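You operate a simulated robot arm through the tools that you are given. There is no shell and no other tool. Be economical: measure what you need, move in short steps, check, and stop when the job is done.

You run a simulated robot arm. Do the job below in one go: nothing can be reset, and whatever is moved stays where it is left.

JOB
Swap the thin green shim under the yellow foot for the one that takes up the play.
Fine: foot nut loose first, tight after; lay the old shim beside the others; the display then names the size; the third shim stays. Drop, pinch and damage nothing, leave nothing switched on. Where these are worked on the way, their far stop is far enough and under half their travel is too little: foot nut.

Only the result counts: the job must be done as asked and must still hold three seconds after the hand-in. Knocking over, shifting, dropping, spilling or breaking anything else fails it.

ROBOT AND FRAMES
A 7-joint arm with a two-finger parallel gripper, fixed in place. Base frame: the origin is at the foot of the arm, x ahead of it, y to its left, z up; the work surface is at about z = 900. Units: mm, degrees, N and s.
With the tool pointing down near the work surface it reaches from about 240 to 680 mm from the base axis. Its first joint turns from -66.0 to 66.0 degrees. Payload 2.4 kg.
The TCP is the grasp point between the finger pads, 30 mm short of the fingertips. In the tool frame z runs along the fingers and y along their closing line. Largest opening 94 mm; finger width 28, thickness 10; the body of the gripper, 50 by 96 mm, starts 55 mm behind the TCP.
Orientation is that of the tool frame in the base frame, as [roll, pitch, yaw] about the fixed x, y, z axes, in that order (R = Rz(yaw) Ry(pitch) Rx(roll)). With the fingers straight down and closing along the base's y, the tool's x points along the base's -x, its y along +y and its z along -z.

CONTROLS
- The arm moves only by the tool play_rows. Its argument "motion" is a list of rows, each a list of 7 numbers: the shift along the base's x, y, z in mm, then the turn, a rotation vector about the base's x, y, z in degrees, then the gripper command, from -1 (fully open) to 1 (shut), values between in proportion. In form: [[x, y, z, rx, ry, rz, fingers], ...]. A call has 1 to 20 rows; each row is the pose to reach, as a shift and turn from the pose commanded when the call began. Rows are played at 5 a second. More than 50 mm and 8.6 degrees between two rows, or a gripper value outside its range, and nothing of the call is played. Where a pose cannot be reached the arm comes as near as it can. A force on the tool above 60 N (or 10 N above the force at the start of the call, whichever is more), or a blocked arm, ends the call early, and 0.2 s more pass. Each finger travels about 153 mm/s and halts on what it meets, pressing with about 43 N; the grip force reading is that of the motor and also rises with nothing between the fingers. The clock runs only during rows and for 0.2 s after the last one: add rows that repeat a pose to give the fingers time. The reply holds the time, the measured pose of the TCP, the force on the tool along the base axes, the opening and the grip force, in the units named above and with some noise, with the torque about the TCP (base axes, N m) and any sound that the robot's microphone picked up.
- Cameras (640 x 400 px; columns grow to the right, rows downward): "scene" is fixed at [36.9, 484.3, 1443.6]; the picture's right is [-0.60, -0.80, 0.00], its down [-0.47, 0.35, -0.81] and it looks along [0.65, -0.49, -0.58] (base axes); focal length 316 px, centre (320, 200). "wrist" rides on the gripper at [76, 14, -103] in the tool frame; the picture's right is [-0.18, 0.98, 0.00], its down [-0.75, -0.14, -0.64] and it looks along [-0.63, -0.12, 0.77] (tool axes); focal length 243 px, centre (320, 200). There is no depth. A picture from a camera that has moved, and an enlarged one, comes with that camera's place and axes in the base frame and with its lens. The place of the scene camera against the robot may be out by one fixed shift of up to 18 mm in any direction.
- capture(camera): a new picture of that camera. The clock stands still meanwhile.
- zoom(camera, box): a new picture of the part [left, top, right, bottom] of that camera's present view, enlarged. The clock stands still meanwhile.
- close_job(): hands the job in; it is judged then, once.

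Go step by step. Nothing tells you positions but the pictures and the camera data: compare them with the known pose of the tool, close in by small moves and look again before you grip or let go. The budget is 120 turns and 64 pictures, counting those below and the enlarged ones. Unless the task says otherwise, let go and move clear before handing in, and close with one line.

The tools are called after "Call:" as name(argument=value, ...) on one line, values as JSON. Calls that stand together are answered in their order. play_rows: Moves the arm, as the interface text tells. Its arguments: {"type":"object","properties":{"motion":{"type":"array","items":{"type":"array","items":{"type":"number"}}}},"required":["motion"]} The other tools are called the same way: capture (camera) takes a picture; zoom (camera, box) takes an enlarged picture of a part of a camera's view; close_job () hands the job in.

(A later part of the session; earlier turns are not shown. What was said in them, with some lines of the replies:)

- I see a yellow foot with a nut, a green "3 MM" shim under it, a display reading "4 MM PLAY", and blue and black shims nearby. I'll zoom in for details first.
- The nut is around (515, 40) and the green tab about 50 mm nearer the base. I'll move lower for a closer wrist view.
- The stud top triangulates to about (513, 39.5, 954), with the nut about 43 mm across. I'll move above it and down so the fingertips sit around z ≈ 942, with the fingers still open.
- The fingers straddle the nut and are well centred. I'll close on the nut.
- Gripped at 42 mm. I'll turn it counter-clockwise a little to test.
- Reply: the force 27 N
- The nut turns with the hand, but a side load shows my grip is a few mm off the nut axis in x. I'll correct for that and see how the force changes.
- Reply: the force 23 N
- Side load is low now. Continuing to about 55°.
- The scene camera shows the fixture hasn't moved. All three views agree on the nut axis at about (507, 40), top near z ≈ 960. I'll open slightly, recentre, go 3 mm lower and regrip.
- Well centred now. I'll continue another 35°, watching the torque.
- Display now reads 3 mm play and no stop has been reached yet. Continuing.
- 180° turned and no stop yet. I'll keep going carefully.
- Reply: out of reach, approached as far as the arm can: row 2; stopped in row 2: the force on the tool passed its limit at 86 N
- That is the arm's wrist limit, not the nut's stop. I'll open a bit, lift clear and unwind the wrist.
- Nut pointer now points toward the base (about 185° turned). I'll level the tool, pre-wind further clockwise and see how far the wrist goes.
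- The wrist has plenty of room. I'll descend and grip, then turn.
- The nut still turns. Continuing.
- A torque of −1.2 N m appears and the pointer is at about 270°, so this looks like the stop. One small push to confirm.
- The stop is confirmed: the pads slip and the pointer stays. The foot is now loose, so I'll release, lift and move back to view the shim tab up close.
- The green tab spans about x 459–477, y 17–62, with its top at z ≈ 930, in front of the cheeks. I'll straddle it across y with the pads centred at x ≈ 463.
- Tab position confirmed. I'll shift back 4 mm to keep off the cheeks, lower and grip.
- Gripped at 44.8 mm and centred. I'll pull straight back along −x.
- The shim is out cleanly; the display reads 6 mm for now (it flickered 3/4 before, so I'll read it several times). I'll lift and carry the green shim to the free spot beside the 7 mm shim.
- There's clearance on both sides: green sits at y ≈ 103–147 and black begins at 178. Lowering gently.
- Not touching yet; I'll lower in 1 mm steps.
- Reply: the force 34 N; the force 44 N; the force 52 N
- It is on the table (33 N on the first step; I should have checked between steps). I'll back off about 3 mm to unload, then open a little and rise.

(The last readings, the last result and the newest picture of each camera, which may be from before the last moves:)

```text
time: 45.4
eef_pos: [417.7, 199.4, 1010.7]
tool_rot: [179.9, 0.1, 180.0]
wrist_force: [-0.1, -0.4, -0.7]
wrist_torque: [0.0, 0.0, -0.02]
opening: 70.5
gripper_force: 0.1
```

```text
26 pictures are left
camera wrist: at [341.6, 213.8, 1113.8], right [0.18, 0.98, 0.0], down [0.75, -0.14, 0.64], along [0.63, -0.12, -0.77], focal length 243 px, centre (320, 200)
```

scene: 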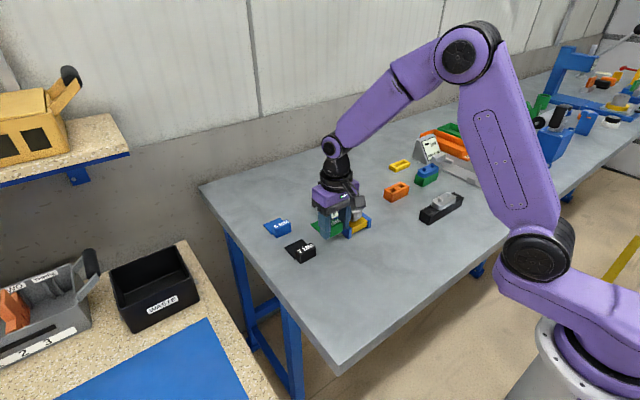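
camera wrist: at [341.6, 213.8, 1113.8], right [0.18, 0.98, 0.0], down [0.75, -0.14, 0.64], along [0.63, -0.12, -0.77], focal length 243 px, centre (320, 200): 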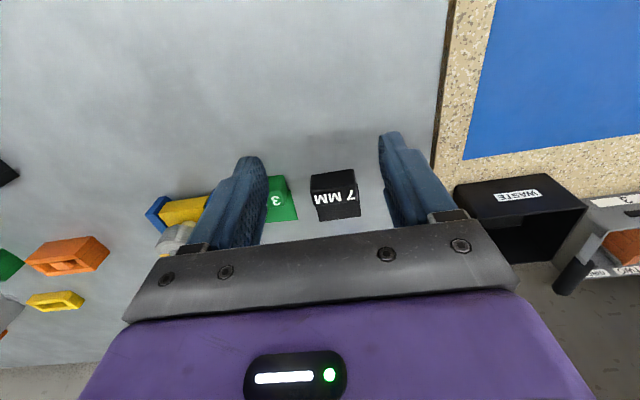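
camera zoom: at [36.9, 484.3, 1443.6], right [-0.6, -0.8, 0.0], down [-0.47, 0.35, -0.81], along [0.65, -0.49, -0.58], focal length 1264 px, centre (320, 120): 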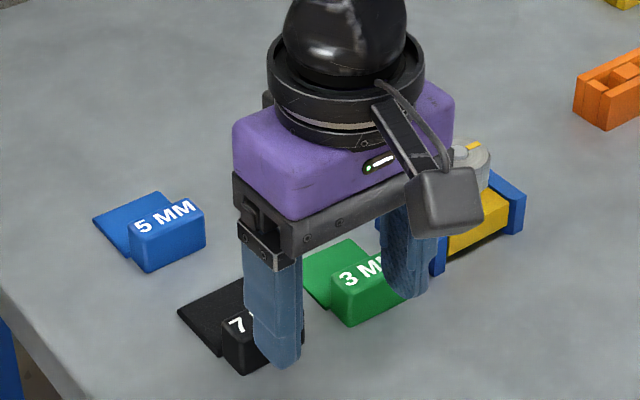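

The green shim lies flat beside the black one. Now I'll move clear and read the display a few times.

Call:
play_rows(motion=[[0, 0, 40, 0, 0, 0, -0.5], [-10, -40, 80, 0, 0, 0, -0.5], [-20, -85, 110, 0, 0, 0, -0.5], [-27, -130, 120, 0, 0, 0, -0.5], [-27, -175, 120, 0, 0, 0, -0.5], [-27, -185, 120, 0, 0, 0, -0.5]])

Call:
zoom(camera="scene", box=[250, 160, 390, 270])

Call:
play_rows(motion=[[0, 0, 0, 0, 0, 0, -0.5], [0, 0, 0, 0, 0, 0, -0.5], [0, 0, 0, 0, 0, 0, -0.5]])

Call:
zoom(camera="scene", box=[310, 170, 370, 230])

Call:
play_rows(motion=[[0, 0, 0, 0, 0, 0, -0.5], [0, 0, 0, 0, 0, 0, -0.5], [0, 0, 0, 0, 0, 0, -0.5], [0, 0, 0, 0, 0, 0, -0.5], [0, 0, 0, 0, 0, 0, -0.5]])

Call:
zoom(camera="scene", box=[310, 170, 370, 230])

```text
refused: row 2 steps farther than a row can; nothing moved
```

```text
3.64 times, centred on (320, 215) of scene
camera zoom: at [36.9, 484.3, 1443.6], right [-0.6, -0.8, 0.0], down [-0.47, 0.35, -0.81], along [0.65, -0.49, -0.58], focal length 1149 px, centre (320, 146)
```

zoom: 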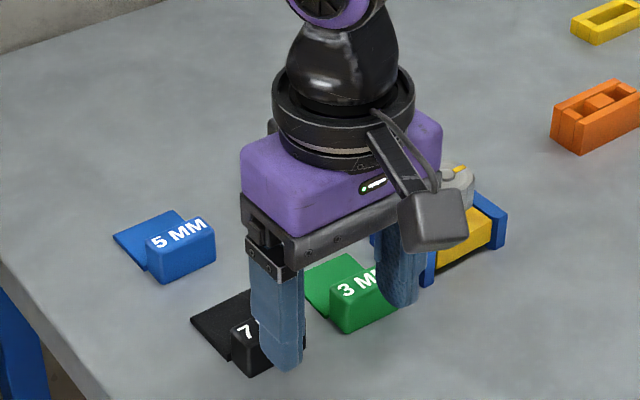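

```text
time: 46.2
eef_pos: [419.9, 198.6, 1011.3]
tool_rot: [-180.0, 0.0, 179.9]
wrist_force: [0.7, 0.4, 0.6]
wrist_torque: [0.02, 0.0, 0.02]
opening: 70.5
gripper_force: 0.0
```

```text
6.67 times, centred on (340, 200) of scene
camera zoom: at [36.9, 484.3, 1443.6], right [-0.6, -0.8, 0.0], down [-0.47, 0.35, -0.81], along [0.65, -0.49, -0.58], focal length 2106 px, centre (187, 200)
```

zoom: 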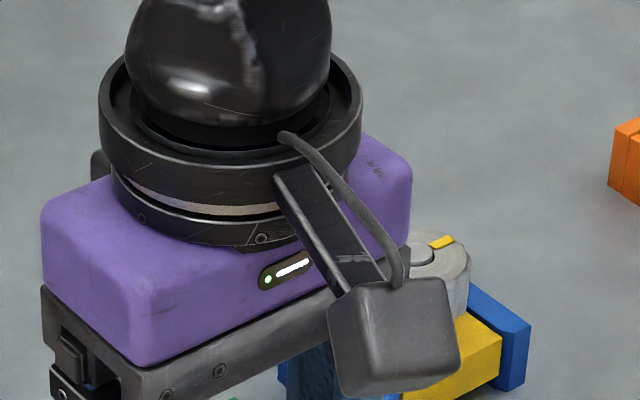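

```text
time: 47.4
eef_pos: [418.7, 199.3, 1010.2]
tool_rot: [180.0, 0.0, -180.0]
wrist_force: [0.5, -1.1, -0.6]
wrist_torque: [-0.02, 0.02, 0.0]
opening: 70.1
gripper_force: 0.0
```

```text
6.67 times, centred on (340, 200) of scene
camera zoom: at [36.9, 484.3, 1443.6], right [-0.6, -0.8, 0.0], down [-0.47, 0.35, -0.81], along [0.65, -0.49, -0.58], focal length 2106 px, centre (187, 200)
```

zoom: 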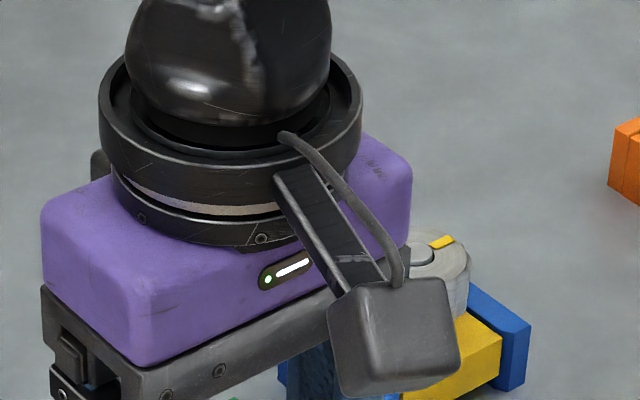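

The move was refused for too large a step and the hand still hides the display. Retrying with smaller steps.

Call:
play_rows(motion=[[0, 0, 45, 0, 0, 0, -0.5], [-10, -30, 80, 0, 0, 0, -0.5], [-20, -70, 95, 0, 0, 0, -0.5], [-27, -110, 100, 0, 0, 0, -0.5], [-27, -150, 100, 0, 0, 0, -0.5], [-27, -185, 100, 0, 0, 0, -0.5], [-27, -185, 100, 0, 0, 0, -0.5]])

Call:
zoom(camera="scene", box=[250, 160, 390, 270])

```text
time: 49.0
eef_pos: [389.6, 15.4, 1111.0]
tool_rot: [180.0, -0.1, -179.9]
wrist_force: [-0.4, 0.8, 0.4]
wrist_torque: [-0.02, -0.02, -0.02]
opening: 70.6
gripper_force: 0.0
```

```text
3.64 times, centred on (320, 215) of scene
camera zoom: at [36.9, 484.3, 1443.6], right [-0.6, -0.8, 0.0], down [-0.47, 0.35, -0.81], along [0.65, -0.49, -0.58], focal length 1149 px, centre (320, 146)
```

zoom: 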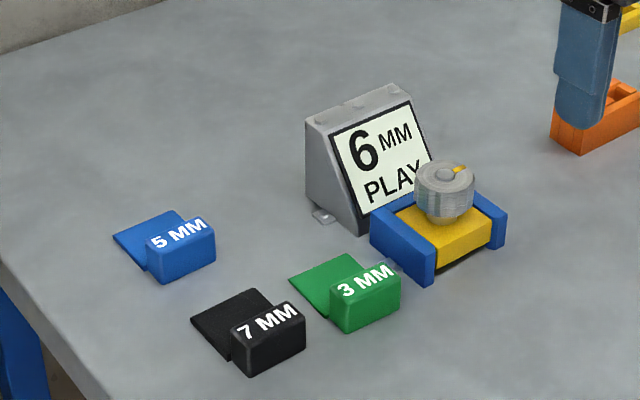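

Call:
play_rows(motion=[[0, 0, 0, 0, 0, 0, -0.5], [0, 0, 0, 0, 0, 0, -0.5], [0, 0, 0, 0, 0, 0, -0.5]])

Call:
zoom(camera="scene", box=[310, 170, 370, 230])

Call:
play_rows(motion=[[0, 0, 0, 0, 0, 0, -0.5], [0, 0, 0, 0, 0, 0, -0.5], [0, 0, 0, 0, 0, 0, -0.5], [0, 0, 0, 0, 0, 0, -0.5], [0, 0, 0, 0, 0, 0, -0.5], [0, 0, 0, 0, 0, 0, -0.5], [0, 0, 0, 0, 0, 0, -0.5]])

Call:
zoom(camera="scene", box=[310, 170, 370, 230])

```text
time: 49.8
eef_pos: [389.5, 16.9, 1110.2]
tool_rot: [-180.0, 0.0, -180.0]
wrist_force: [0.4, 0.1, -0.8]
wrist_torque: [0.01, 0.01, 0.0]
opening: 70.6
gripper_force: 0.0
```

```text
6.67 times, centred on (340, 200) of scene
camera zoom: at [36.9, 484.3, 1443.6], right [-0.6, -0.8, 0.0], down [-0.47, 0.35, -0.81], along [0.65, -0.49, -0.58], focal length 2106 px, centre (187, 200)
```

zoom: 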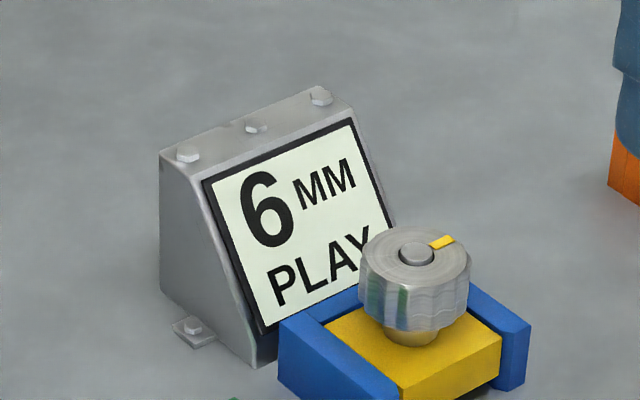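

```text
time: 51.4
eef_pos: [390.1, 16.3, 1110.3]
tool_rot: [-180.0, -0.1, 180.0]
wrist_force: [-0.5, 0.6, -0.2]
wrist_torque: [-0.01, 0.01, -0.03]
opening: 70.2
gripper_force: 0.1
```

```text
6.67 times, centred on (340, 200) of scene
camera zoom: at [36.9, 484.3, 1443.6], right [-0.6, -0.8, 0.0], down [-0.47, 0.35, -0.81], along [0.65, -0.49, -0.58], focal length 2106 px, centre (187, 200)
```

zoom: 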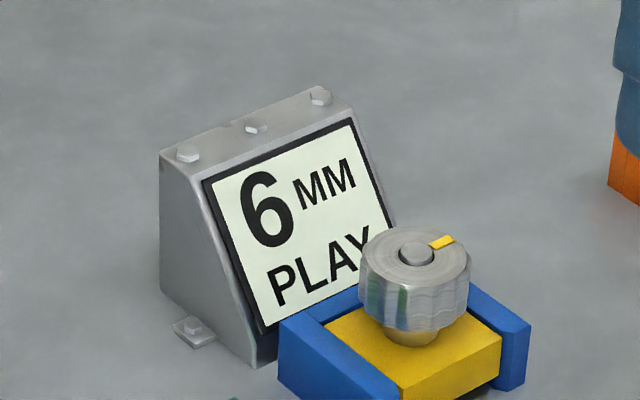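

Steady at 6 mm; with the 3 mm shim in, it read 4 or 3, which fits 7 far better than 5. I'll wait longer and take one more reading.

Call:
play_rows(motion=[[0, 0, 0, 0, 0, 0, -0.5], [0, 0, 0, 0, 0, 0, -0.5], [0, 0, 0, 0, 0, 0, -0.5], [0, 0, 0, 0, 0, 0, -0.5], [0, 0, 0, 0, 0, 0, -0.5], [0, 0, 0, 0, 0, 0, -0.5], [0, 0, 0, 0, 0, 0, -0.5], [0, 0, 0, 0, 0, 0, -0.5], [0, 0, 0, 0, 0, 0, -0.5], [0, 0, 0, 0, 0, 0, -0.5], [0, 0, 0, 0, 0, 0, -0.5], [0, 0, 0, 0, 0, 0, -0.5], [0, 0, 0, 0, 0, 0, -0.5], [0, 0, 0, 0, 0, 0, -0.5], [0, 0, 0, 0, 0, 0, -0.5], [0, 0, 0, 0, 0, 0, -0.5]])

Call:
zoom(camera="scene", box=[310, 180, 390, 240])

```text
time: 54.8
eef_pos: [389.3, 15.2, 1109.5]
tool_rot: [-180.0, 0.0, 180.0]
wrist_force: [-0.1, 0.3, -0.4]
wrist_torque: [-0.01, 0.01, -0.01]
opening: 70.5
gripper_force: 0.1
```

```text
6.67 times, centred on (350, 210) of scene
camera zoom: at [36.9, 484.3, 1443.6], right [-0.6, -0.8, 0.0], down [-0.47, 0.35, -0.81], along [0.65, -0.49, -0.58], focal length 2106 px, centre (120, 133)
```

zoom: 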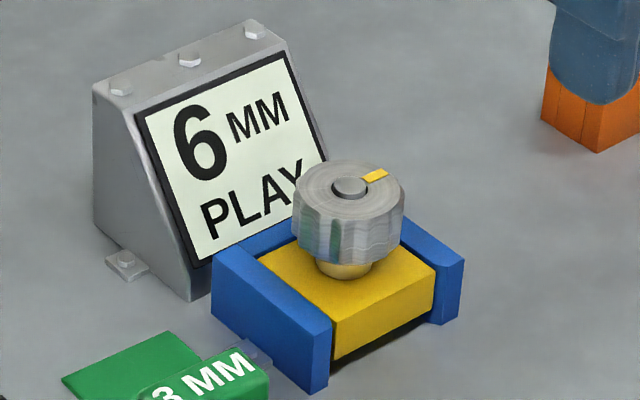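

I'd like to verify the gap itself, so I'll zoom strongly on the slot under the foot.

Call:
zoom(camera="scene", box=[340, 208, 382, 234])

```text
15.24 times, centred on (361, 221) of scene
camera zoom: at [36.9, 484.3, 1443.6], right [-0.6, -0.8, 0.0], down [-0.47, 0.35, -0.81], along [0.65, -0.49, -0.58], focal length 4814 px, centre (-305, -120)
```

zoom: 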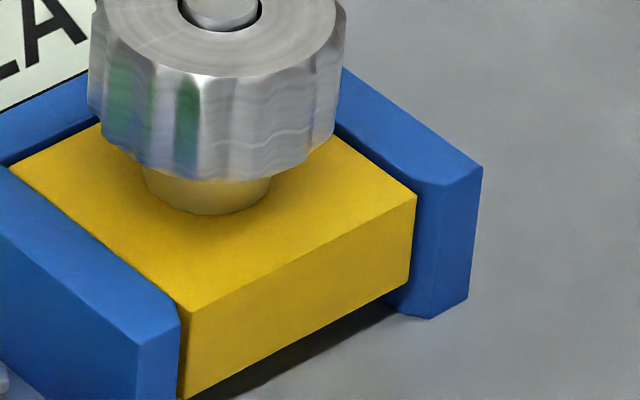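

The slot measures about 7.4 mm by cheek/foot geometry, so the 7 mm shim is the right one (5 mm stays). I'll move above the black shim.

Call:
play_rows(motion=[[0, 40, 0, 0, 0, 0, -0.5], [0, 85, 0, 0, 0, 0, -0.5], [10, 130, 0, 0, 0, 0, -0.5], [30, 165, -20, 0, 0, 0, -0.5], [60, 184, -50, 0, 0, 0, -0.5], [90, 184, -85, 0, 0, 0, -0.5], [96, 184, -115, 0, 0, 0, -0.5], [96, 184, -150, 0, 0, 0, -0.5], [96, 184, -150, 0, 0, 0, -0.5]])

Call:
capture(camera="wrist")

```text
time: 56.8
eef_pos: [486.5, 198.3, 959.7]
tool_rot: [-179.9, -0.1, -180.0]
wrist_force: [0.1, -0.5, 0.2]
wrist_torque: [0.03, -0.02, -0.04]
opening: 70.6
gripper_force: 0.1
```

```text
17 pictures are left
camera wrist: at [409.9, 212.5, 1063.1], right [0.18, 0.98, 0.0], down [0.75, -0.14, 0.64], along [0.63, -0.12, -0.77], focal length 243 px, centre (320, 200)
```

wrist: 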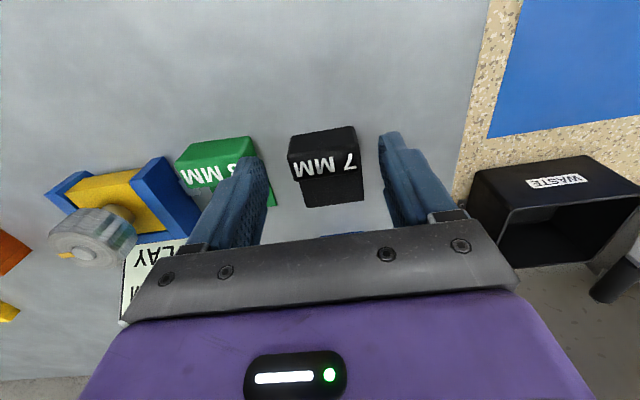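

The black tab sits nearly identically to the green one when I gripped it. I'll apply the same offsets and grip.

Call:
play_rows(motion=[[-4, 1.5, 0, 0, 0, 0, -0.5], [-4, 1.5, -12, 0, 0, 0, -0.5], [-4, 1.5, -22, 0, 0, 0, -0.5], [-4, 1.5, -22, 0, 0, 0, 0], [-4, 1.5, -22, 0, 0, 0, 1], [-4, 1.5, -22, 0, 0, 0, 1], [-4, 1.5, -22, 0, 0, 0, 1]])

```text
time: 58.4
eef_pos: [483.9, 200.1, 939.9]
tool_rot: [179.9, -0.1, -180.0]
wrist_force: [0.0, 0.0, 0.3]
wrist_torque: [0.01, 0.02, -0.01]
opening: 44.8
gripper_force: 42.9
```

Gripped at 44.8 mm. I'll lift, bring it back and across to the front of the foot at safe height.

Call:
play_rows(motion=[[0, 0, 5, 0, 0, 0, 1], [0, 0, 20, 0, 0, 0, 1], [0, 0, 40, 0, 0, 0, 1], [-30, 0, 40, 0, 0, 0, 1], [-62, 0, 40, 0, 0, 0, 1], [-94, 0, 40, 0, 0, 0, 1], [-94, -40, 40, 0, 0, 0, 1], [-94, -80, 40, 0, 0, 0, 1], [-94, -120, 40, 0, 0, 0, 1], [-94, -150, 40, 0, 0, 0, 1], [-94, -160.3, 40, 0, 0, 0, 1], [-94, -160.3, 40, 0, 0, 0, 1], [-94, -160.3, 20, 0, 0, 0, 1], [-94, -160.3, 5, 0, 0, 0, 1], [-94, -160.3, 5, 0, 0, 0, 1]])

Call:
zoom(camera="scene", box=[290, 170, 420, 260])

Call:
capture(camera="wrist")

```text
time: 61.6
eef_pos: [388.8, 39.0, 944.0]
tool_rot: [179.9, -0.1, 180.0]
wrist_force: [-0.6, 0.0, 0.0]
wrist_torque: [-0.01, -0.02, -0.03]
opening: 44.9
gripper_force: 43.6
```

```text
4.44 times, centred on (355, 215) of scene
camera zoom: at [36.9, 484.3, 1443.6], right [-0.6, -0.8, 0.0], down [-0.47, 0.35, -0.81], along [0.65, -0.49, -0.58], focal length 1404 px, centre (164, 133)
```

zoom: 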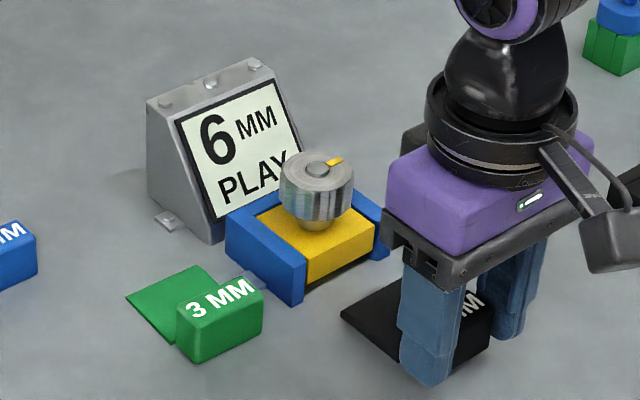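

```text
15 pictures are left
camera wrist: at [312.1, 54.3, 1047.1], right [0.18, 0.98, 0.0], down [0.75, -0.14, 0.64], along [0.63, -0.12, -0.77], focal length 243 px, centre (320, 200)
```

wrist: 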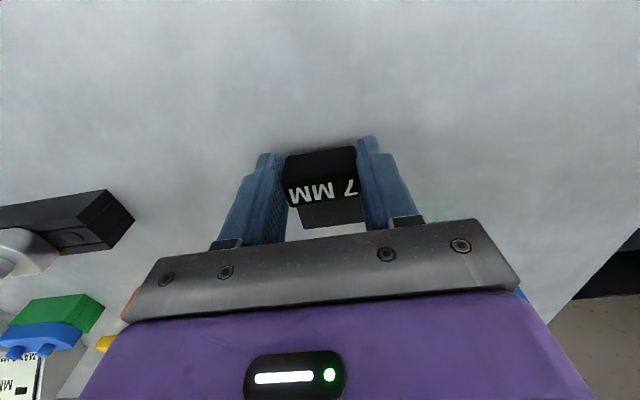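

Same grasp as before. I'll lower to light table contact in small steps.

Call:
play_rows(motion=[[0, 0, -2, 0, 0, 0, 1], [0, 0, -4, 0, 0, 0, 1], [0, 0, -4, 0, 0, 0, 1]])

Call:
play_rows(motion=[[0, 0, -0.5, 0, 0, 0, 1], [0, 0, -0.5, 0, 0, 0, 1]])

```text
time: 62.4
eef_pos: [388.1, 39.6, 939.3]
tool_rot: [-179.9, 0.1, 180.0]
wrist_force: [-1.0, 0.2, -0.2]
wrist_torque: [-0.01, 0.0, -0.04]
opening: 45.0
gripper_force: 43.0
```

```text
time: 63.0
eef_pos: [388.3, 39.9, 939.8]
tool_rot: [180.0, 0.0, 179.9]
wrist_force: [0.0, 0.2, -0.8]
wrist_torque: [0.02, 0.01, -0.02]
opening: 44.7
gripper_force: 43.2
```

Call:
play_rows(motion=[[0, 0, -0.5, 0, 0, 0, 1], [0, 0, -0.5, 0, 0, 0, 1]])

```text
time: 63.6
eef_pos: [390.2, 39.2, 938.7]
tool_rot: [-180.0, 0.0, 180.0]
wrist_force: [-0.3, 0.2, -0.3]
wrist_torque: [0.03, -0.03, -0.02]
opening: 44.6
gripper_force: 43.1
```

Call:
play_rows(motion=[[0, 0, -0.4, 0, 0, 0, 1], [0, 0, -0.4, 0, 0, 0, 1]])

```text
time: 64.2
eef_pos: [390.3, 39.6, 939.4]
tool_rot: [-180.0, 0.1, -180.0]
wrist_force: [0.5, -1.1, 2.9]
wrist_torque: [-0.01, -0.08, 0.02]
opening: 44.6
gripper_force: 42.8
```

Light contact (about 3 N). Sliding forward to the mouth, then in gently.

Call:
play_rows(motion=[[8, 0, 0, 0, 0, 0, 1], [16, 0, 0, 0, 0, 0, 1], [22, 0, 0, 0, 0, 0, 1], [26, 0, 0, 0, 0, 0, 1], [29, 0, 0, 0, 0, 0, 1], [32, 0, 0, 0, 0, 0, 1], [35, 0, 0, 0, 0, 0, 1], [35, 0, 0, 0, 0, 0, 1]])

Call:
zoom(camera="scene", box=[330, 190, 410, 250])

```text
time: 66.0
eef_pos: [424.6, 39.3, 938.1]
tool_rot: [180.0, 0.0, 180.0]
wrist_force: [-3.2, 1.6, 11.4]
wrist_torque: [0.06, -0.04, 0.05]
opening: 44.7
gripper_force: 43.0
```

```text
6.67 times, centred on (370, 220) of scene
camera zoom: at [36.6, 484.3, 1443.6], right [-0.6, -0.8, 0.0], down [-0.47, 0.35, -0.81], along [0.65, -0.49, -0.58], focal length 2106 px, centre (-13, 67)
```

zoom: 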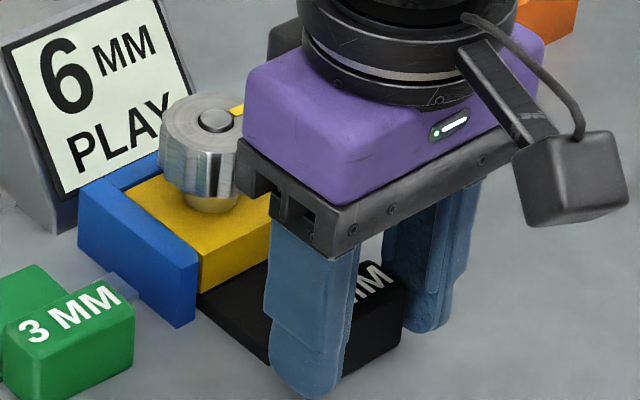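

The tip is at the slot and aligned between the cheeks with low force. Continuing in.

Call:
play_rows(motion=[[3, 0, 0.3, 0, 0, 0, 1], [6, 0, 0.3, 0, 0, 0, 1], [9, 0, 0.3, 0, 0, 0, 1], [12, 0, 0.3, 0, 0, 0, 1], [12, 0, 0.3, 0, 0, 0, 1]])

```text
time: 67.2
eef_pos: [436.6, 37.4, 938.7]
tool_rot: [-180.0, 0.0, -180.0]
wrist_force: [-1.1, -1.6, -5.4]
wrist_torque: [-0.07, 0.34, -0.03]
opening: 44.7
gripper_force: 42.9
```

Call:
play_rows(motion=[[3, 0, -0.2, 0, 0, 0, 1], [6, 0, -0.2, 0, 0, 0, 1], [9, 0, -0.2, 0, 0, 0, 1], [12, 0, -0.2, 0, 0, 0, 1], [15, 0, -0.2, 0, 0, 0, 1], [15, 0, -0.2, 0, 0, 0, 1]])

Call:
zoom(camera="scene", box=[310, 180, 400, 245])

```text
time: 68.6
eef_pos: [450.8, 38.2, 939.9]
tool_rot: [-180.0, 0.0, 180.0]
wrist_force: [-0.8, 0.2, -3.3]
wrist_torque: [0.04, 0.2, 0.02]
opening: 44.6
gripper_force: 43.1
```

```text
6.15 times, centred on (355, 212) of scene
camera zoom: at [36.9, 484.3, 1443.6], right [-0.6, -0.8, 0.0], down [-0.47, 0.35, -0.81], along [0.65, -0.49, -0.58], focal length 1944 px, centre (105, 123)
```

zoom: 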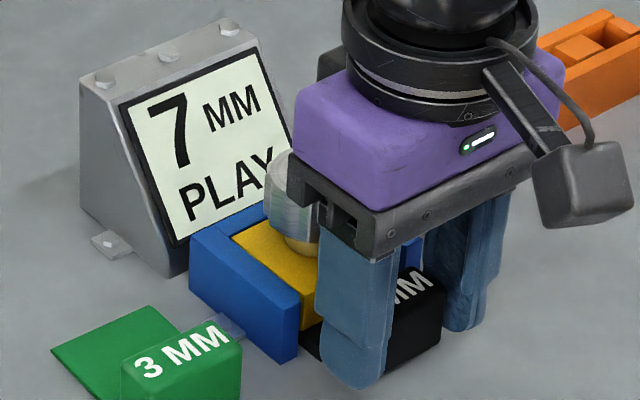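

The display now shows 7, confirming the choice. Pushing the last 10 mm.

Call:
play_rows(motion=[[3, 0, 0, 0, 0, 0, 1], [6, 0, 0, 0, 0, 0, 1], [8, 0, 0, 0, 0, 0, 1], [10, 0, 0, 0, 0, 0, 1], [10, 0, 0, 0, 0, 0, 1]])

Call:
zoom(camera="scene", box=[310, 180, 400, 245])

```text
time: 69.8
eef_pos: [460.8, 39.9, 939.9]
tool_rot: [-180.0, 0.0, -179.9]
wrist_force: [-1.7, 1.9, -1.6]
wrist_torque: [0.05, 0.07, 0.06]
opening: 44.9
gripper_force: 42.9
```

```text
6.15 times, centred on (355, 212) of scene
camera zoom: at [36.9, 484.3, 1443.6], right [-0.6, -0.8, 0.0], down [-0.47, 0.35, -0.81], along [0.65, -0.49, -0.58], focal length 1944 px, centre (105, 123)
```

zoom: 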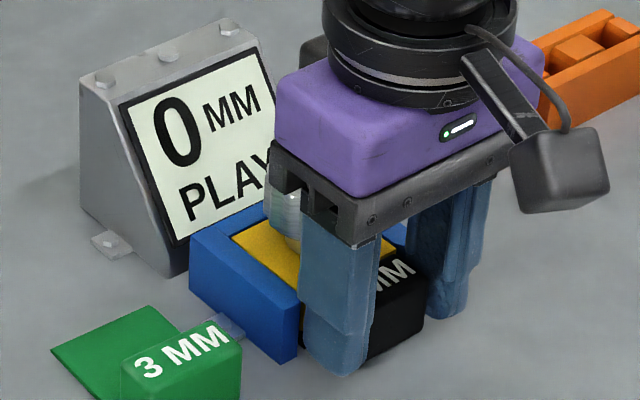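

0 mm play, so it's fully seated. I'll release, rise above the nut and wind the wrist counter-clockwise for the tightening turn.

Call:
play_rows(motion=[[0, 0, 0, 0, 0, 0, 0], [0, 0, 0, 0, 0, 0, -0.25], [0, 0, 0, 0, 0, 0, -0.25], [0, 0, 30, 0, 0, 0, -0.3], [0, 0, 74, 0, 0, 0, -0.3], [20, 0, 74, 0, 0, 0, -0.3], [46, 0.5, 74, 0, 0, 0, -0.3], [46, 0.5, 74, 0, 0, 8, -0.3], [46, 0.5, 74, 0, 0, 16, -0.3], [46, 0.5, 74, 0, 0, 24, -0.3], [46, 0.5, 74, 0, 0, 32, -0.3], [46, 0.5, 74, 0, 0, 40, -0.3], [46, 0.5, 74, 0, 0, 48, -0.3], [46, 0.5, 74, 0, 0, 56, -0.3], [46, 0.5, 74, 0, 0, 64, -0.3], [46, 0.5, 74, 0, 0, 72, -0.3], [46, 0.5, 74, 0, 0, 80, -0.3], [46, 0.5, 74, 0, 0, 88, -0.3], [46, 0.5, 74, 0, 0, 88, -0.3]])

Call:
play_rows(motion=[[0, 0, 0, 0, 0, 8, -0.3], [0, 0, 0, 0, 0, 16, -0.3], [0, 0, 0, 0, 0, 24, -0.3], [0, 0, 0, 0, 0, 32, -0.3], [0, 0, 0, 0, 0, 40, -0.3], [0, 0, 0, 0, 0, 48, -0.3], [0, 0, 0, 0, 0, 56, -0.3], [0, 0, 0, 0, 0, 64, -0.3], [0, 0, 0, 0, 0, 72, -0.3], [0, 0, 0, 0, 0, 80, -0.3], [0, 0, 0, 0, 0, 86, -0.3], [0, 0, 0, 0, 0, 86, -0.3]])

Call:
capture(camera="wrist")

```text
time: 73.8
eef_pos: [507.9, 39.1, 1012.7]
tool_rot: [-180.0, -0.1, -91.9]
wrist_force: [0.2, 0.4, 0.2]
wrist_torque: [-0.01, -0.01, 0.0]
opening: 60.9
gripper_force: 0.1
```

```text
time: 76.4
eef_pos: [507.9, 41.0, 1012.0]
tool_rot: [180.0, 0.0, -5.9]
wrist_force: [0.0, -0.1, -0.8]
wrist_torque: [0.03, 0.0, 0.03]
opening: 61.0
gripper_force: 0.1
```

```text
11 pictures are left
camera wrist: at [580.7, 18.5, 1115.5], right [-0.28, -0.96, 0.0], down [-0.74, 0.22, 0.64], along [-0.61, 0.18, -0.77], focal length 243 px, centre (320, 200)
```

wrist: 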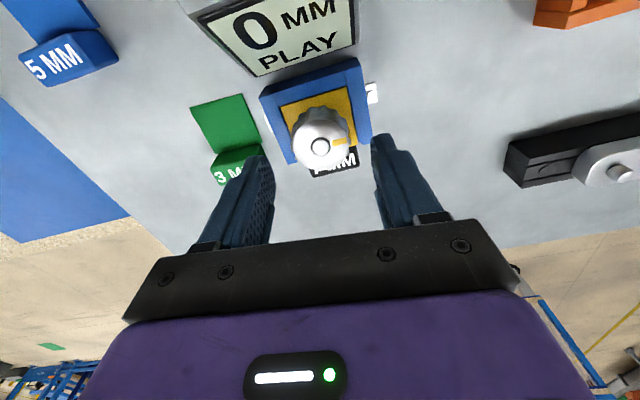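

Display holds 0 mm and the nut is centred. Descend, grip, and turn clockwise.

Call:
play_rows(motion=[[-0.8, 0, -20, 0, 0, 0, -0.3], [-0.8, 0, -43.5, 0, 0, 0, -0.3], [-0.8, 0, -43.5, 0, 0, 0, 1], [-0.8, 0, -43.5, 0, 0, 0, 1], [-0.8, 0, -43.5, 0, 0, 0, 1]])

Call:
play_rows(motion=[[0, 0, 0, 0, 0, -6, 1], [0, 0, 0, 0, 0, -12, 1], [0, 0, 0, 0, 0, -18, 1], [0, 0, 0, 0, 0, -24, 1], [0, 0, 0, 0, 0, -30, 1], [0, 0, 0, 0, 0, -36, 1], [0, 0, 0, 0, 0, -42, 1], [0, 0, 0, 0, 0, -48, 1], [0, 0, 0, 0, 0, -54, 1], [0, 0, 0, 0, 0, -60, 1]])

```text
time: 77.6
eef_pos: [506.8, 40.2, 969.3]
tool_rot: [180.0, 0.1, -6.0]
wrist_force: [-1.7, 0.3, -1.3]
wrist_torque: [-0.3, -0.01, 0.02]
opening: 41.4
gripper_force: 45.2
```

```text
time: 79.8
eef_pos: [507.7, 39.7, 968.8]
tool_rot: [-179.8, -0.1, -66.2]
wrist_force: [8.1, -8.4, 1.4]
wrist_torque: [-0.82, 0.34, 0.04]
opening: 41.2
gripper_force: 44.6
```

Call:
play_rows(motion=[[0, 0, 0, 0, 0, -6, 1], [0, 0, 0, 0, 0, -12, 1], [0, 0, 0, 0, 0, -18, 1], [0, 0, 0, 0, 0, -24, 1], [0, 0, 0, 0, 0, -30, 1], [0, 0, 0, 0, 0, -36, 1], [0, 0, 0, 0, 0, -42, 1], [0, 0, 0, 0, 0, -48, 1], [0, 0, 0, 0, 0, -54, 1], [0, 0, 0, 0, 0, -60, 1]])

Call:
play_rows(motion=[[0, 0, 0, 0, 0, -6, 1], [0, 0, 0, 0, 0, -12, 1], [0, 0, 0, 0, 0, -18, 1], [0, 0, 0, 0, 0, -24, 1], [0, 0, 0, 0, 0, -30, 1], [0, 0, 0, 0, 0, -36, 1], [0, 0, 0, 0, 0, -42, 1], [0, 0, 0, 0, 0, -48, 1], [0, 0, 0, 0, 0, -54, 1], [0, 0, 0, 0, 0, -60, 1]])

Call:
capture(camera="wrist")

```text
time: 82.0
eef_pos: [506.1, 38.5, 969.1]
tool_rot: [180.0, -0.1, -126.2]
wrist_force: [8.1, -15.4, -2.4]
wrist_torque: [0.45, -0.3, -0.04]
opening: 41.4
gripper_force: 45.1
```

```text
time: 84.2
eef_pos: [506.4, 40.5, 967.3]
tool_rot: [-179.9, -0.1, 173.9]
wrist_force: [0.0, -8.6, -1.0]
wrist_torque: [0.34, -0.99, 0.02]
opening: 41.4
gripper_force: 45.4
```

```text
10 pictures are left
camera wrist: at [431.3, 62.5, 1071.5], right [0.29, 0.96, 0.0], down [0.73, -0.22, 0.64], along [0.61, -0.18, -0.77], focal length 243 px, centre (320, 200)
```

wrist: 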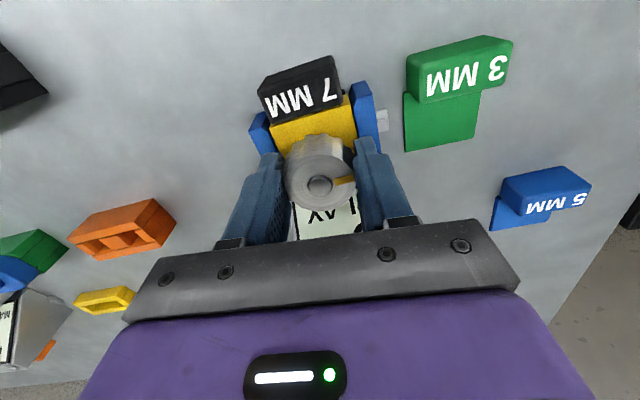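

180° back so far and the pointer is at +y. About 90° remains.

Call:
play_rows(motion=[[0, 0, 0, 0, 0, -6, 1], [0, 0, 0, 0, 0, -12, 1], [0, 0, 0, 0, 0, -18, 1], [0, 0, 0, 0, 0, -24, 1], [0, 0, 0, 0, 0, -30, 1], [0, 0, 0, 0, 0, -36, 1], [0, 0, 0, 0, 0, -42, 1], [0, 0, 0, 0, 0, -48, 1], [0, 0, 0, 0, 0, -54, 1], [0, 0, 0, 0, 0, -60, 1], [0, 0, 0, 0, 0, -66, 1], [0, 0, 0, 0, 0, -72, 1]])

Call:
play_rows(motion=[[0, 0, 0, 0, 0, -5, 1], [0, 0, 0, 0, 0, -10, 1], [0, 0, 0, 0, 0, -15, 1]])

Call:
capture(camera="wrist")

```text
time: 86.8
eef_pos: [506.9, 41.4, 967.4]
tool_rot: [-179.9, 0.0, 102.0]
wrist_force: [4.6, 1.7, -5.6]
wrist_torque: [-0.33, -0.44, 0.06]
opening: 41.3
gripper_force: 45.0
```

```text
time: 87.6
eef_pos: [506.1, 39.9, 970.2]
tool_rot: [-179.9, 0.1, 86.8]
wrist_force: [7.7, 3.1, -2.9]
wrist_torque: [-0.26, 0.03, -0.03]
opening: 41.5
gripper_force: 45.3
```

```text
9 pictures are left
camera wrist: at [524.3, 116.0, 1072.0], right [0.97, -0.24, 0.0], down [-0.18, -0.75, 0.64], along [-0.15, -0.62, -0.77], focal length 243 px, centre (320, 200)
```

wrist: 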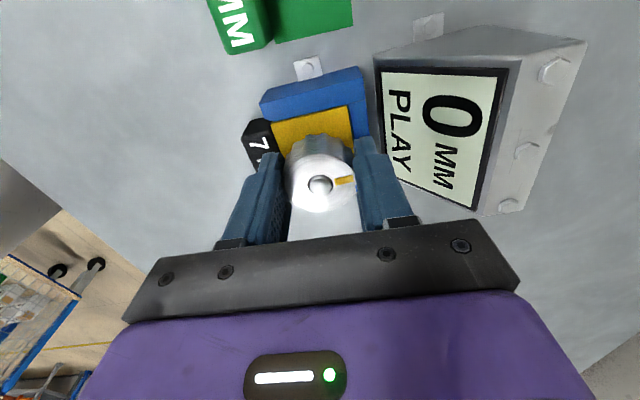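

Pointer is nearly back at +x. Continuing in small steps until the stop torque shows.

Call:
play_rows(motion=[[0, 0, 0, 0, 0, -4, 1], [0, 0, 0, 0, 0, -8, 1]])

Call:
play_rows(motion=[[0, 0, 0, 0, 0, -4, 1], [0, 0, 0, 0, 0, -8, 1]])

```text
time: 88.2
eef_pos: [507.4, 38.5, 970.0]
tool_rot: [-180.0, 0.1, 79.2]
wrist_force: [8.6, 2.2, -1.7]
wrist_torque: [-0.2, 0.24, 0.85]
opening: 42.0
gripper_force: 45.1
```

```text
time: 88.8
eef_pos: [506.0, 39.9, 969.4]
tool_rot: [-180.0, 0.1, 70.9]
wrist_force: [7.0, 0.0, -2.8]
wrist_torque: [0.14, -0.4, 0.6]
opening: 41.2
gripper_force: 44.8
```

The torque rose and the pads now slip: the nut is tight at its stop. I'll open only a little (the display is near), lift and retreat.

Call:
play_rows(motion=[[0, 0, 0, 0, 0, 0, -0.12], [0, 0, 0, 0, 0, 0, -0.12], [0, 0, 20, 0, 0, 0, -0.12], [0, 0, 60, 0, 0, 0, -0.12], [0, 0, 100, 0, 0, 0, -0.12], [-40, -10, 120, 0, 0, 0, -0.12], [-80, -20, 120, 0, 0, 0, -0.12], [-115, -25, 120, 0, 0, 0, -0.12], [-115, -25, 120, 0, 0, 0, -0.12]])

Call:
zoom(camera="scene", box=[250, 160, 410, 270])

Call:
zoom(camera="scene", box=[310, 180, 390, 240])

```text
time: 90.8
eef_pos: [390.1, 15.0, 1087.0]
tool_rot: [-179.9, 0.0, 71.0]
wrist_force: [-0.4, 0.2, -0.3]
wrist_torque: [0.0, -0.02, 0.0]
opening: 52.9
gripper_force: 0.1
```

```text
3.64 times, centred on (330, 215) of scene
camera zoom: at [36.9, 484.3, 1443.6], right [-0.6, -0.8, 0.0], down [-0.47, 0.35, -0.81], along [0.65, -0.49, -0.58], focal length 1149 px, centre (284, 146)
```

zoom: 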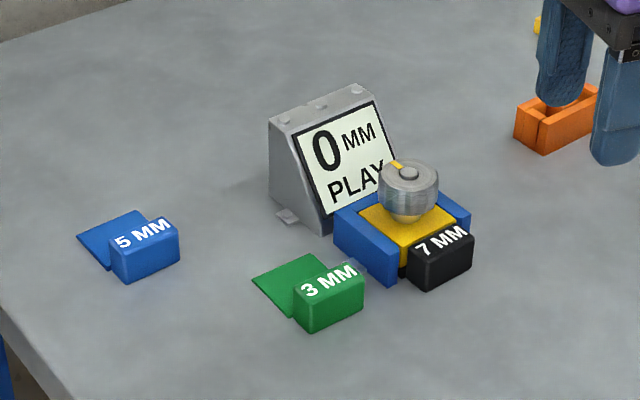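

```text
6.67 times, centred on (350, 210) of scene
camera zoom: at [36.9, 484.3, 1443.6], right [-0.6, -0.8, 0.0], down [-0.47, 0.35, -0.81], along [0.65, -0.49, -0.58], focal length 2106 px, centre (120, 133)
```

zoom: 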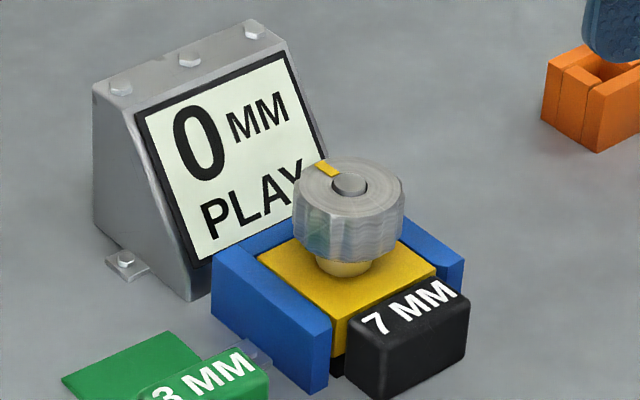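

All reads as wanted: 0 mm play, nut tight, 7 mm seated. The green shim sits nearer the fixture than the other shim, so I'll move it to the black shim's old place to be clearly "beside the others".

Call:
play_rows(motion=[[0, 0, 0, 0, 0, 8, -0.2], [0, 0, 0, 0, 0, 16, -0.2], [0, 0, 0, 0, 0, 24, -0.2], [0, 0, 0, 0, 0, 32, -0.2], [0, 0, 0, 0, 0, 40, -0.2], [0, 0, 0, 0, 0, 48, -0.2], [0, 0, 0, 0, 0, 56, -0.2], [0, 0, 0, 0, 0, 64, -0.2], [0, 0, 0, 0, 0, 72, -0.2], [0, 0, 0, 0, 0, 80, -0.2], [0, 0, 0, 0, 0, 88, -0.2], [0, 0, 0, 0, 0, 96, -0.2], [0, 0, 0, 0, 0, 104, -0.2], [0, 0, 0, 0, 0, 109, -0.2], [0, 0, 0, 0, 0, 109, -0.2]])

Call:
play_rows(motion=[[0, 40, 0, 0, 0, 0, -0.2], [0, 80, 0, 0, 0, 0, -0.2], [0, 109, -10, 0, 0, 0, -0.2], [30, 109, -35, 0, 0, 0, -0.2], [60, 109, -70, 0, 0, 0, -0.2], [90, 109, -100, 0, 0, 0, -0.2], [90, 109, -125, 0, 0, 0, -0.2], [90, 109, -125, 0, 0, 0, -0.2]])

Call:
capture(camera="wrist")

```text
time: 94.0
eef_pos: [391.0, 14.6, 1089.0]
tool_rot: [179.9, 0.0, -179.9]
wrist_force: [-0.9, 0.1, 0.0]
wrist_torque: [-0.02, 0.03, 0.0]
opening: 56.6
gripper_force: 0.1
```

```text
time: 95.8
eef_pos: [482.7, 125.4, 965.3]
tool_rot: [180.0, 0.1, 180.0]
wrist_force: [-0.5, -0.7, 0.1]
wrist_torque: [0.01, 0.0, 0.0]
opening: 56.4
gripper_force: 0.2
```

```text
6 pictures are left
camera wrist: at [404.7, 139.5, 1067.7], right [0.18, 0.98, 0.0], down [0.75, -0.14, 0.64], along [0.63, -0.12, -0.77], focal length 243 px, centre (320, 200)
```

wrist: 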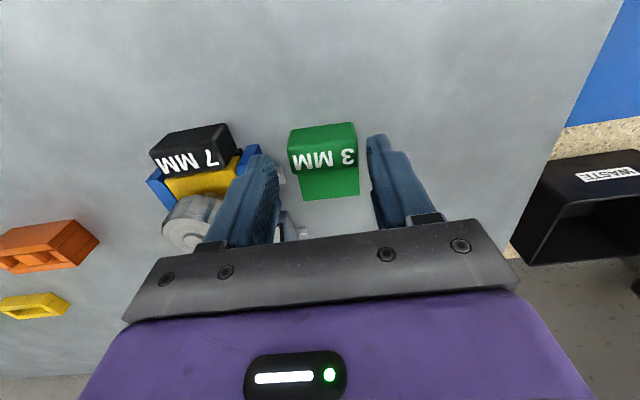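

Aligned over the green tab. Lower and grip.

Call:
play_rows(motion=[[-2, 0, -14, 0, 0, 0, -0.2], [-2, 0, -26.5, 0, 0, 0, -0.2], [-2, 0, -26.5, 0, 0, 0, -0.2], [-2, 0, -26.5, 0, 0, 0, 0.1], [-2, 0, -26.5, 0, 0, 0, 1], [-2, 0, -26.5, 0, 0, 0, 1]])

Call:
play_rows(motion=[[0, 0, 8, 0, 0, 0, 1], [0, 0, 25, 0, 0, 0, 1], [0, 30, 25, 0, 0, 0, 1], [0, 60, 25, 0, 0, 0, 1], [0, 76, 25, 0, 0, 0, 1], [0, 76, 25, 0, 0, 0, 1], [0, 76, 12, 0, 0, 0, 1], [0, 76, 3, 0, 0, 0, 1], [0, 76, 0.5, 0, 0, 0, 1], [0, 76, 0.5, 0, 0, 0, 1]])

```text
time: 97.2
eef_pos: [479.2, 124.3, 938.0]
tool_rot: [-179.9, -0.1, 180.0]
wrist_force: [-0.8, 0.3, 0.3]
wrist_torque: [0.0, 0.02, -0.01]
opening: 44.8
gripper_force: 42.7
```

```text
time: 99.4
eef_pos: [479.4, 199.0, 938.0]
tool_rot: [180.0, -0.1, 180.0]
wrist_force: [-0.8, 0.1, 0.1]
wrist_torque: [0.03, -0.01, -0.01]
opening: 45.1
gripper_force: 43.0
```

Gripped and moved over; lowering the last half millimetre or so.

Call:
play_rows(motion=[[0, 0, -0.5, 0, 0, 0, 1], [0, 0, -0.5, 0, 0, 0, 1]])

Call:
zoom(camera="scene", box=[250, 170, 390, 270])

```text
time: 100.0
eef_pos: [478.5, 198.8, 938.2]
tool_rot: [-179.9, 0.0, -180.0]
wrist_force: [-1.1, -1.2, -0.5]
wrist_torque: [0.0, 0.04, -0.02]
opening: 44.9
gripper_force: 43.3
```

```text
4.00 times, centred on (320, 220) of scene
camera zoom: at [36.9, 484.3, 1443.6], right [-0.6, -0.8, 0.0], down [-0.47, 0.35, -0.81], along [0.65, -0.49, -0.58], focal length 1264 px, centre (320, 120)
```

zoom: 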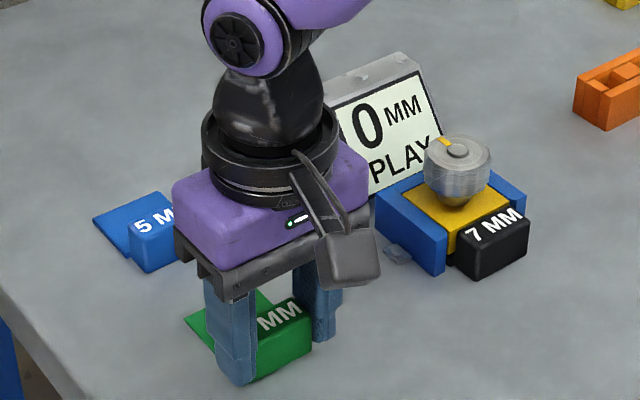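

Call:
play_rows(motion=[[0, 0, -0.4, 0, 0, 0, 1], [0, 0, -0.4, 0, 0, 0, 1]])

```text
time: 100.6
eef_pos: [480.1, 200.6, 936.9]
tool_rot: [-180.0, 0.0, 179.9]
wrist_force: [-1.2, -1.1, 7.4]
wrist_torque: [-0.01, -0.08, -0.03]
opening: 44.9
gripper_force: 42.2
```

Light contact (7 N). Open gently, rise and move clear.

Call:
play_rows(motion=[[0, 0, 0.2, 0, 0, 0, 0], [0, 0, 0.2, 0, 0, 0, -0.2], [0, 0, 0.2, 0, 0, 0, -0.2], [0, 0, 30, 0, 0, 0, -0.2], [0, 0, 70, 0, 0, 0, -0.2], [0, 0, 110, 0, 0, 0, -0.2], [-30, -30, 130, 0, 0, 0, -0.2], [-60, -65, 150, 0, 0, 0, -0.2], [-85, -105, 150, 0, 0, 0, -0.2], [-85, -150, 150, 0, 0, 0, -0.2], [-85, -185, 150, 0, 0, 0, -0.2], [-85, -185, 150, 0, 0, 0, -0.2]])

Call:
zoom(camera="scene", box=[250, 160, 410, 270])

```text
refused: row 8 steps farther than a row can; nothing moved
```

```text
3.64 times, centred on (330, 215) of scene
camera zoom: at [36.8, 484.2, 1443.6], right [-0.6, -0.8, 0.0], down [-0.47, 0.35, -0.81], along [0.65, -0.49, -0.58], focal length 1149 px, centre (284, 146)
```

zoom: 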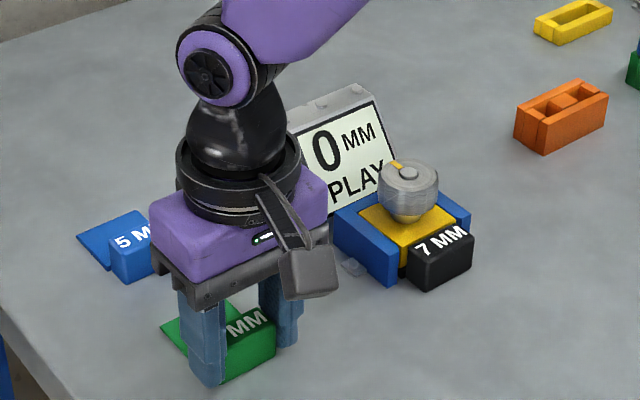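

The move was refused for a step that was too long; retrying with shorter ones.

Call:
play_rows(motion=[[0, 0, 0.2, 0, 0, 0, 0], [0, 0, 0.2, 0, 0, 0, -0.2], [0, 0, 0.2, 0, 0, 0, -0.2], [0, 0, 30, 0, 0, 0, -0.2], [0, 0, 70, 0, 0, 0, -0.2], [0, 0, 110, 0, 0, 0, -0.2], [-25, -25, 130, 0, 0, 0, -0.2], [-50, -55, 150, 0, 0, 0, -0.2], [-75, -90, 150, 0, 0, 0, -0.2], [-85, -130, 150, 0, 0, 0, -0.2], [-85, -170, 150, 0, 0, 0, -0.2], [-85, -185, 150, 0, 0, 0, -0.2], [-85, -185, 150, 0, 0, 0, -0.2]])

Call:
zoom(camera="scene", box=[250, 160, 410, 270])

```text
time: 103.4
eef_pos: [393.0, 15.2, 1086.3]
tool_rot: [-180.0, 0.0, 179.9]
wrist_force: [-0.4, 0.0, -0.1]
wrist_torque: [-0.01, 0.0, 0.02]
opening: 56.3
gripper_force: 0.1
```

```text
3.64 times, centred on (330, 215) of scene
camera zoom: at [36.9, 484.3, 1443.6], right [-0.6, -0.8, 0.0], down [-0.47, 0.35, -0.81], along [0.65, -0.49, -0.58], focal length 1149 px, centre (284, 146)
```

zoom: 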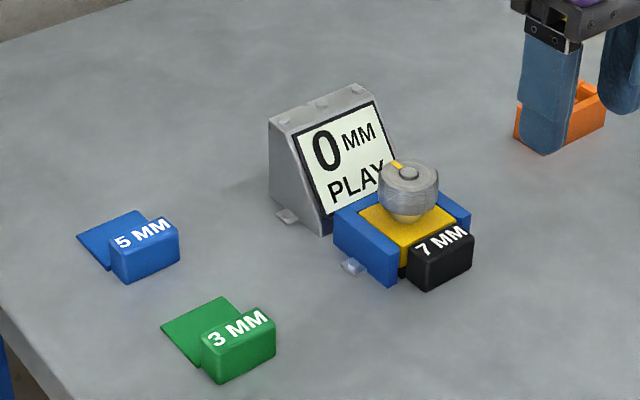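

The 7 mm shim is seated, the nut is tight and the display reads 0 mm. The green shim lies beside the untouched blue one and the arm is clear, so I'm handing in.

Call:
close_job()

```text
The job is handed in.
```

I swapped the green 3 mm shim for the black 7 mm one: the foot nut is tight again and the display reads 0 mm play. The 3 mm shim lies beside the blue 5 mm shim, which I did not touch.
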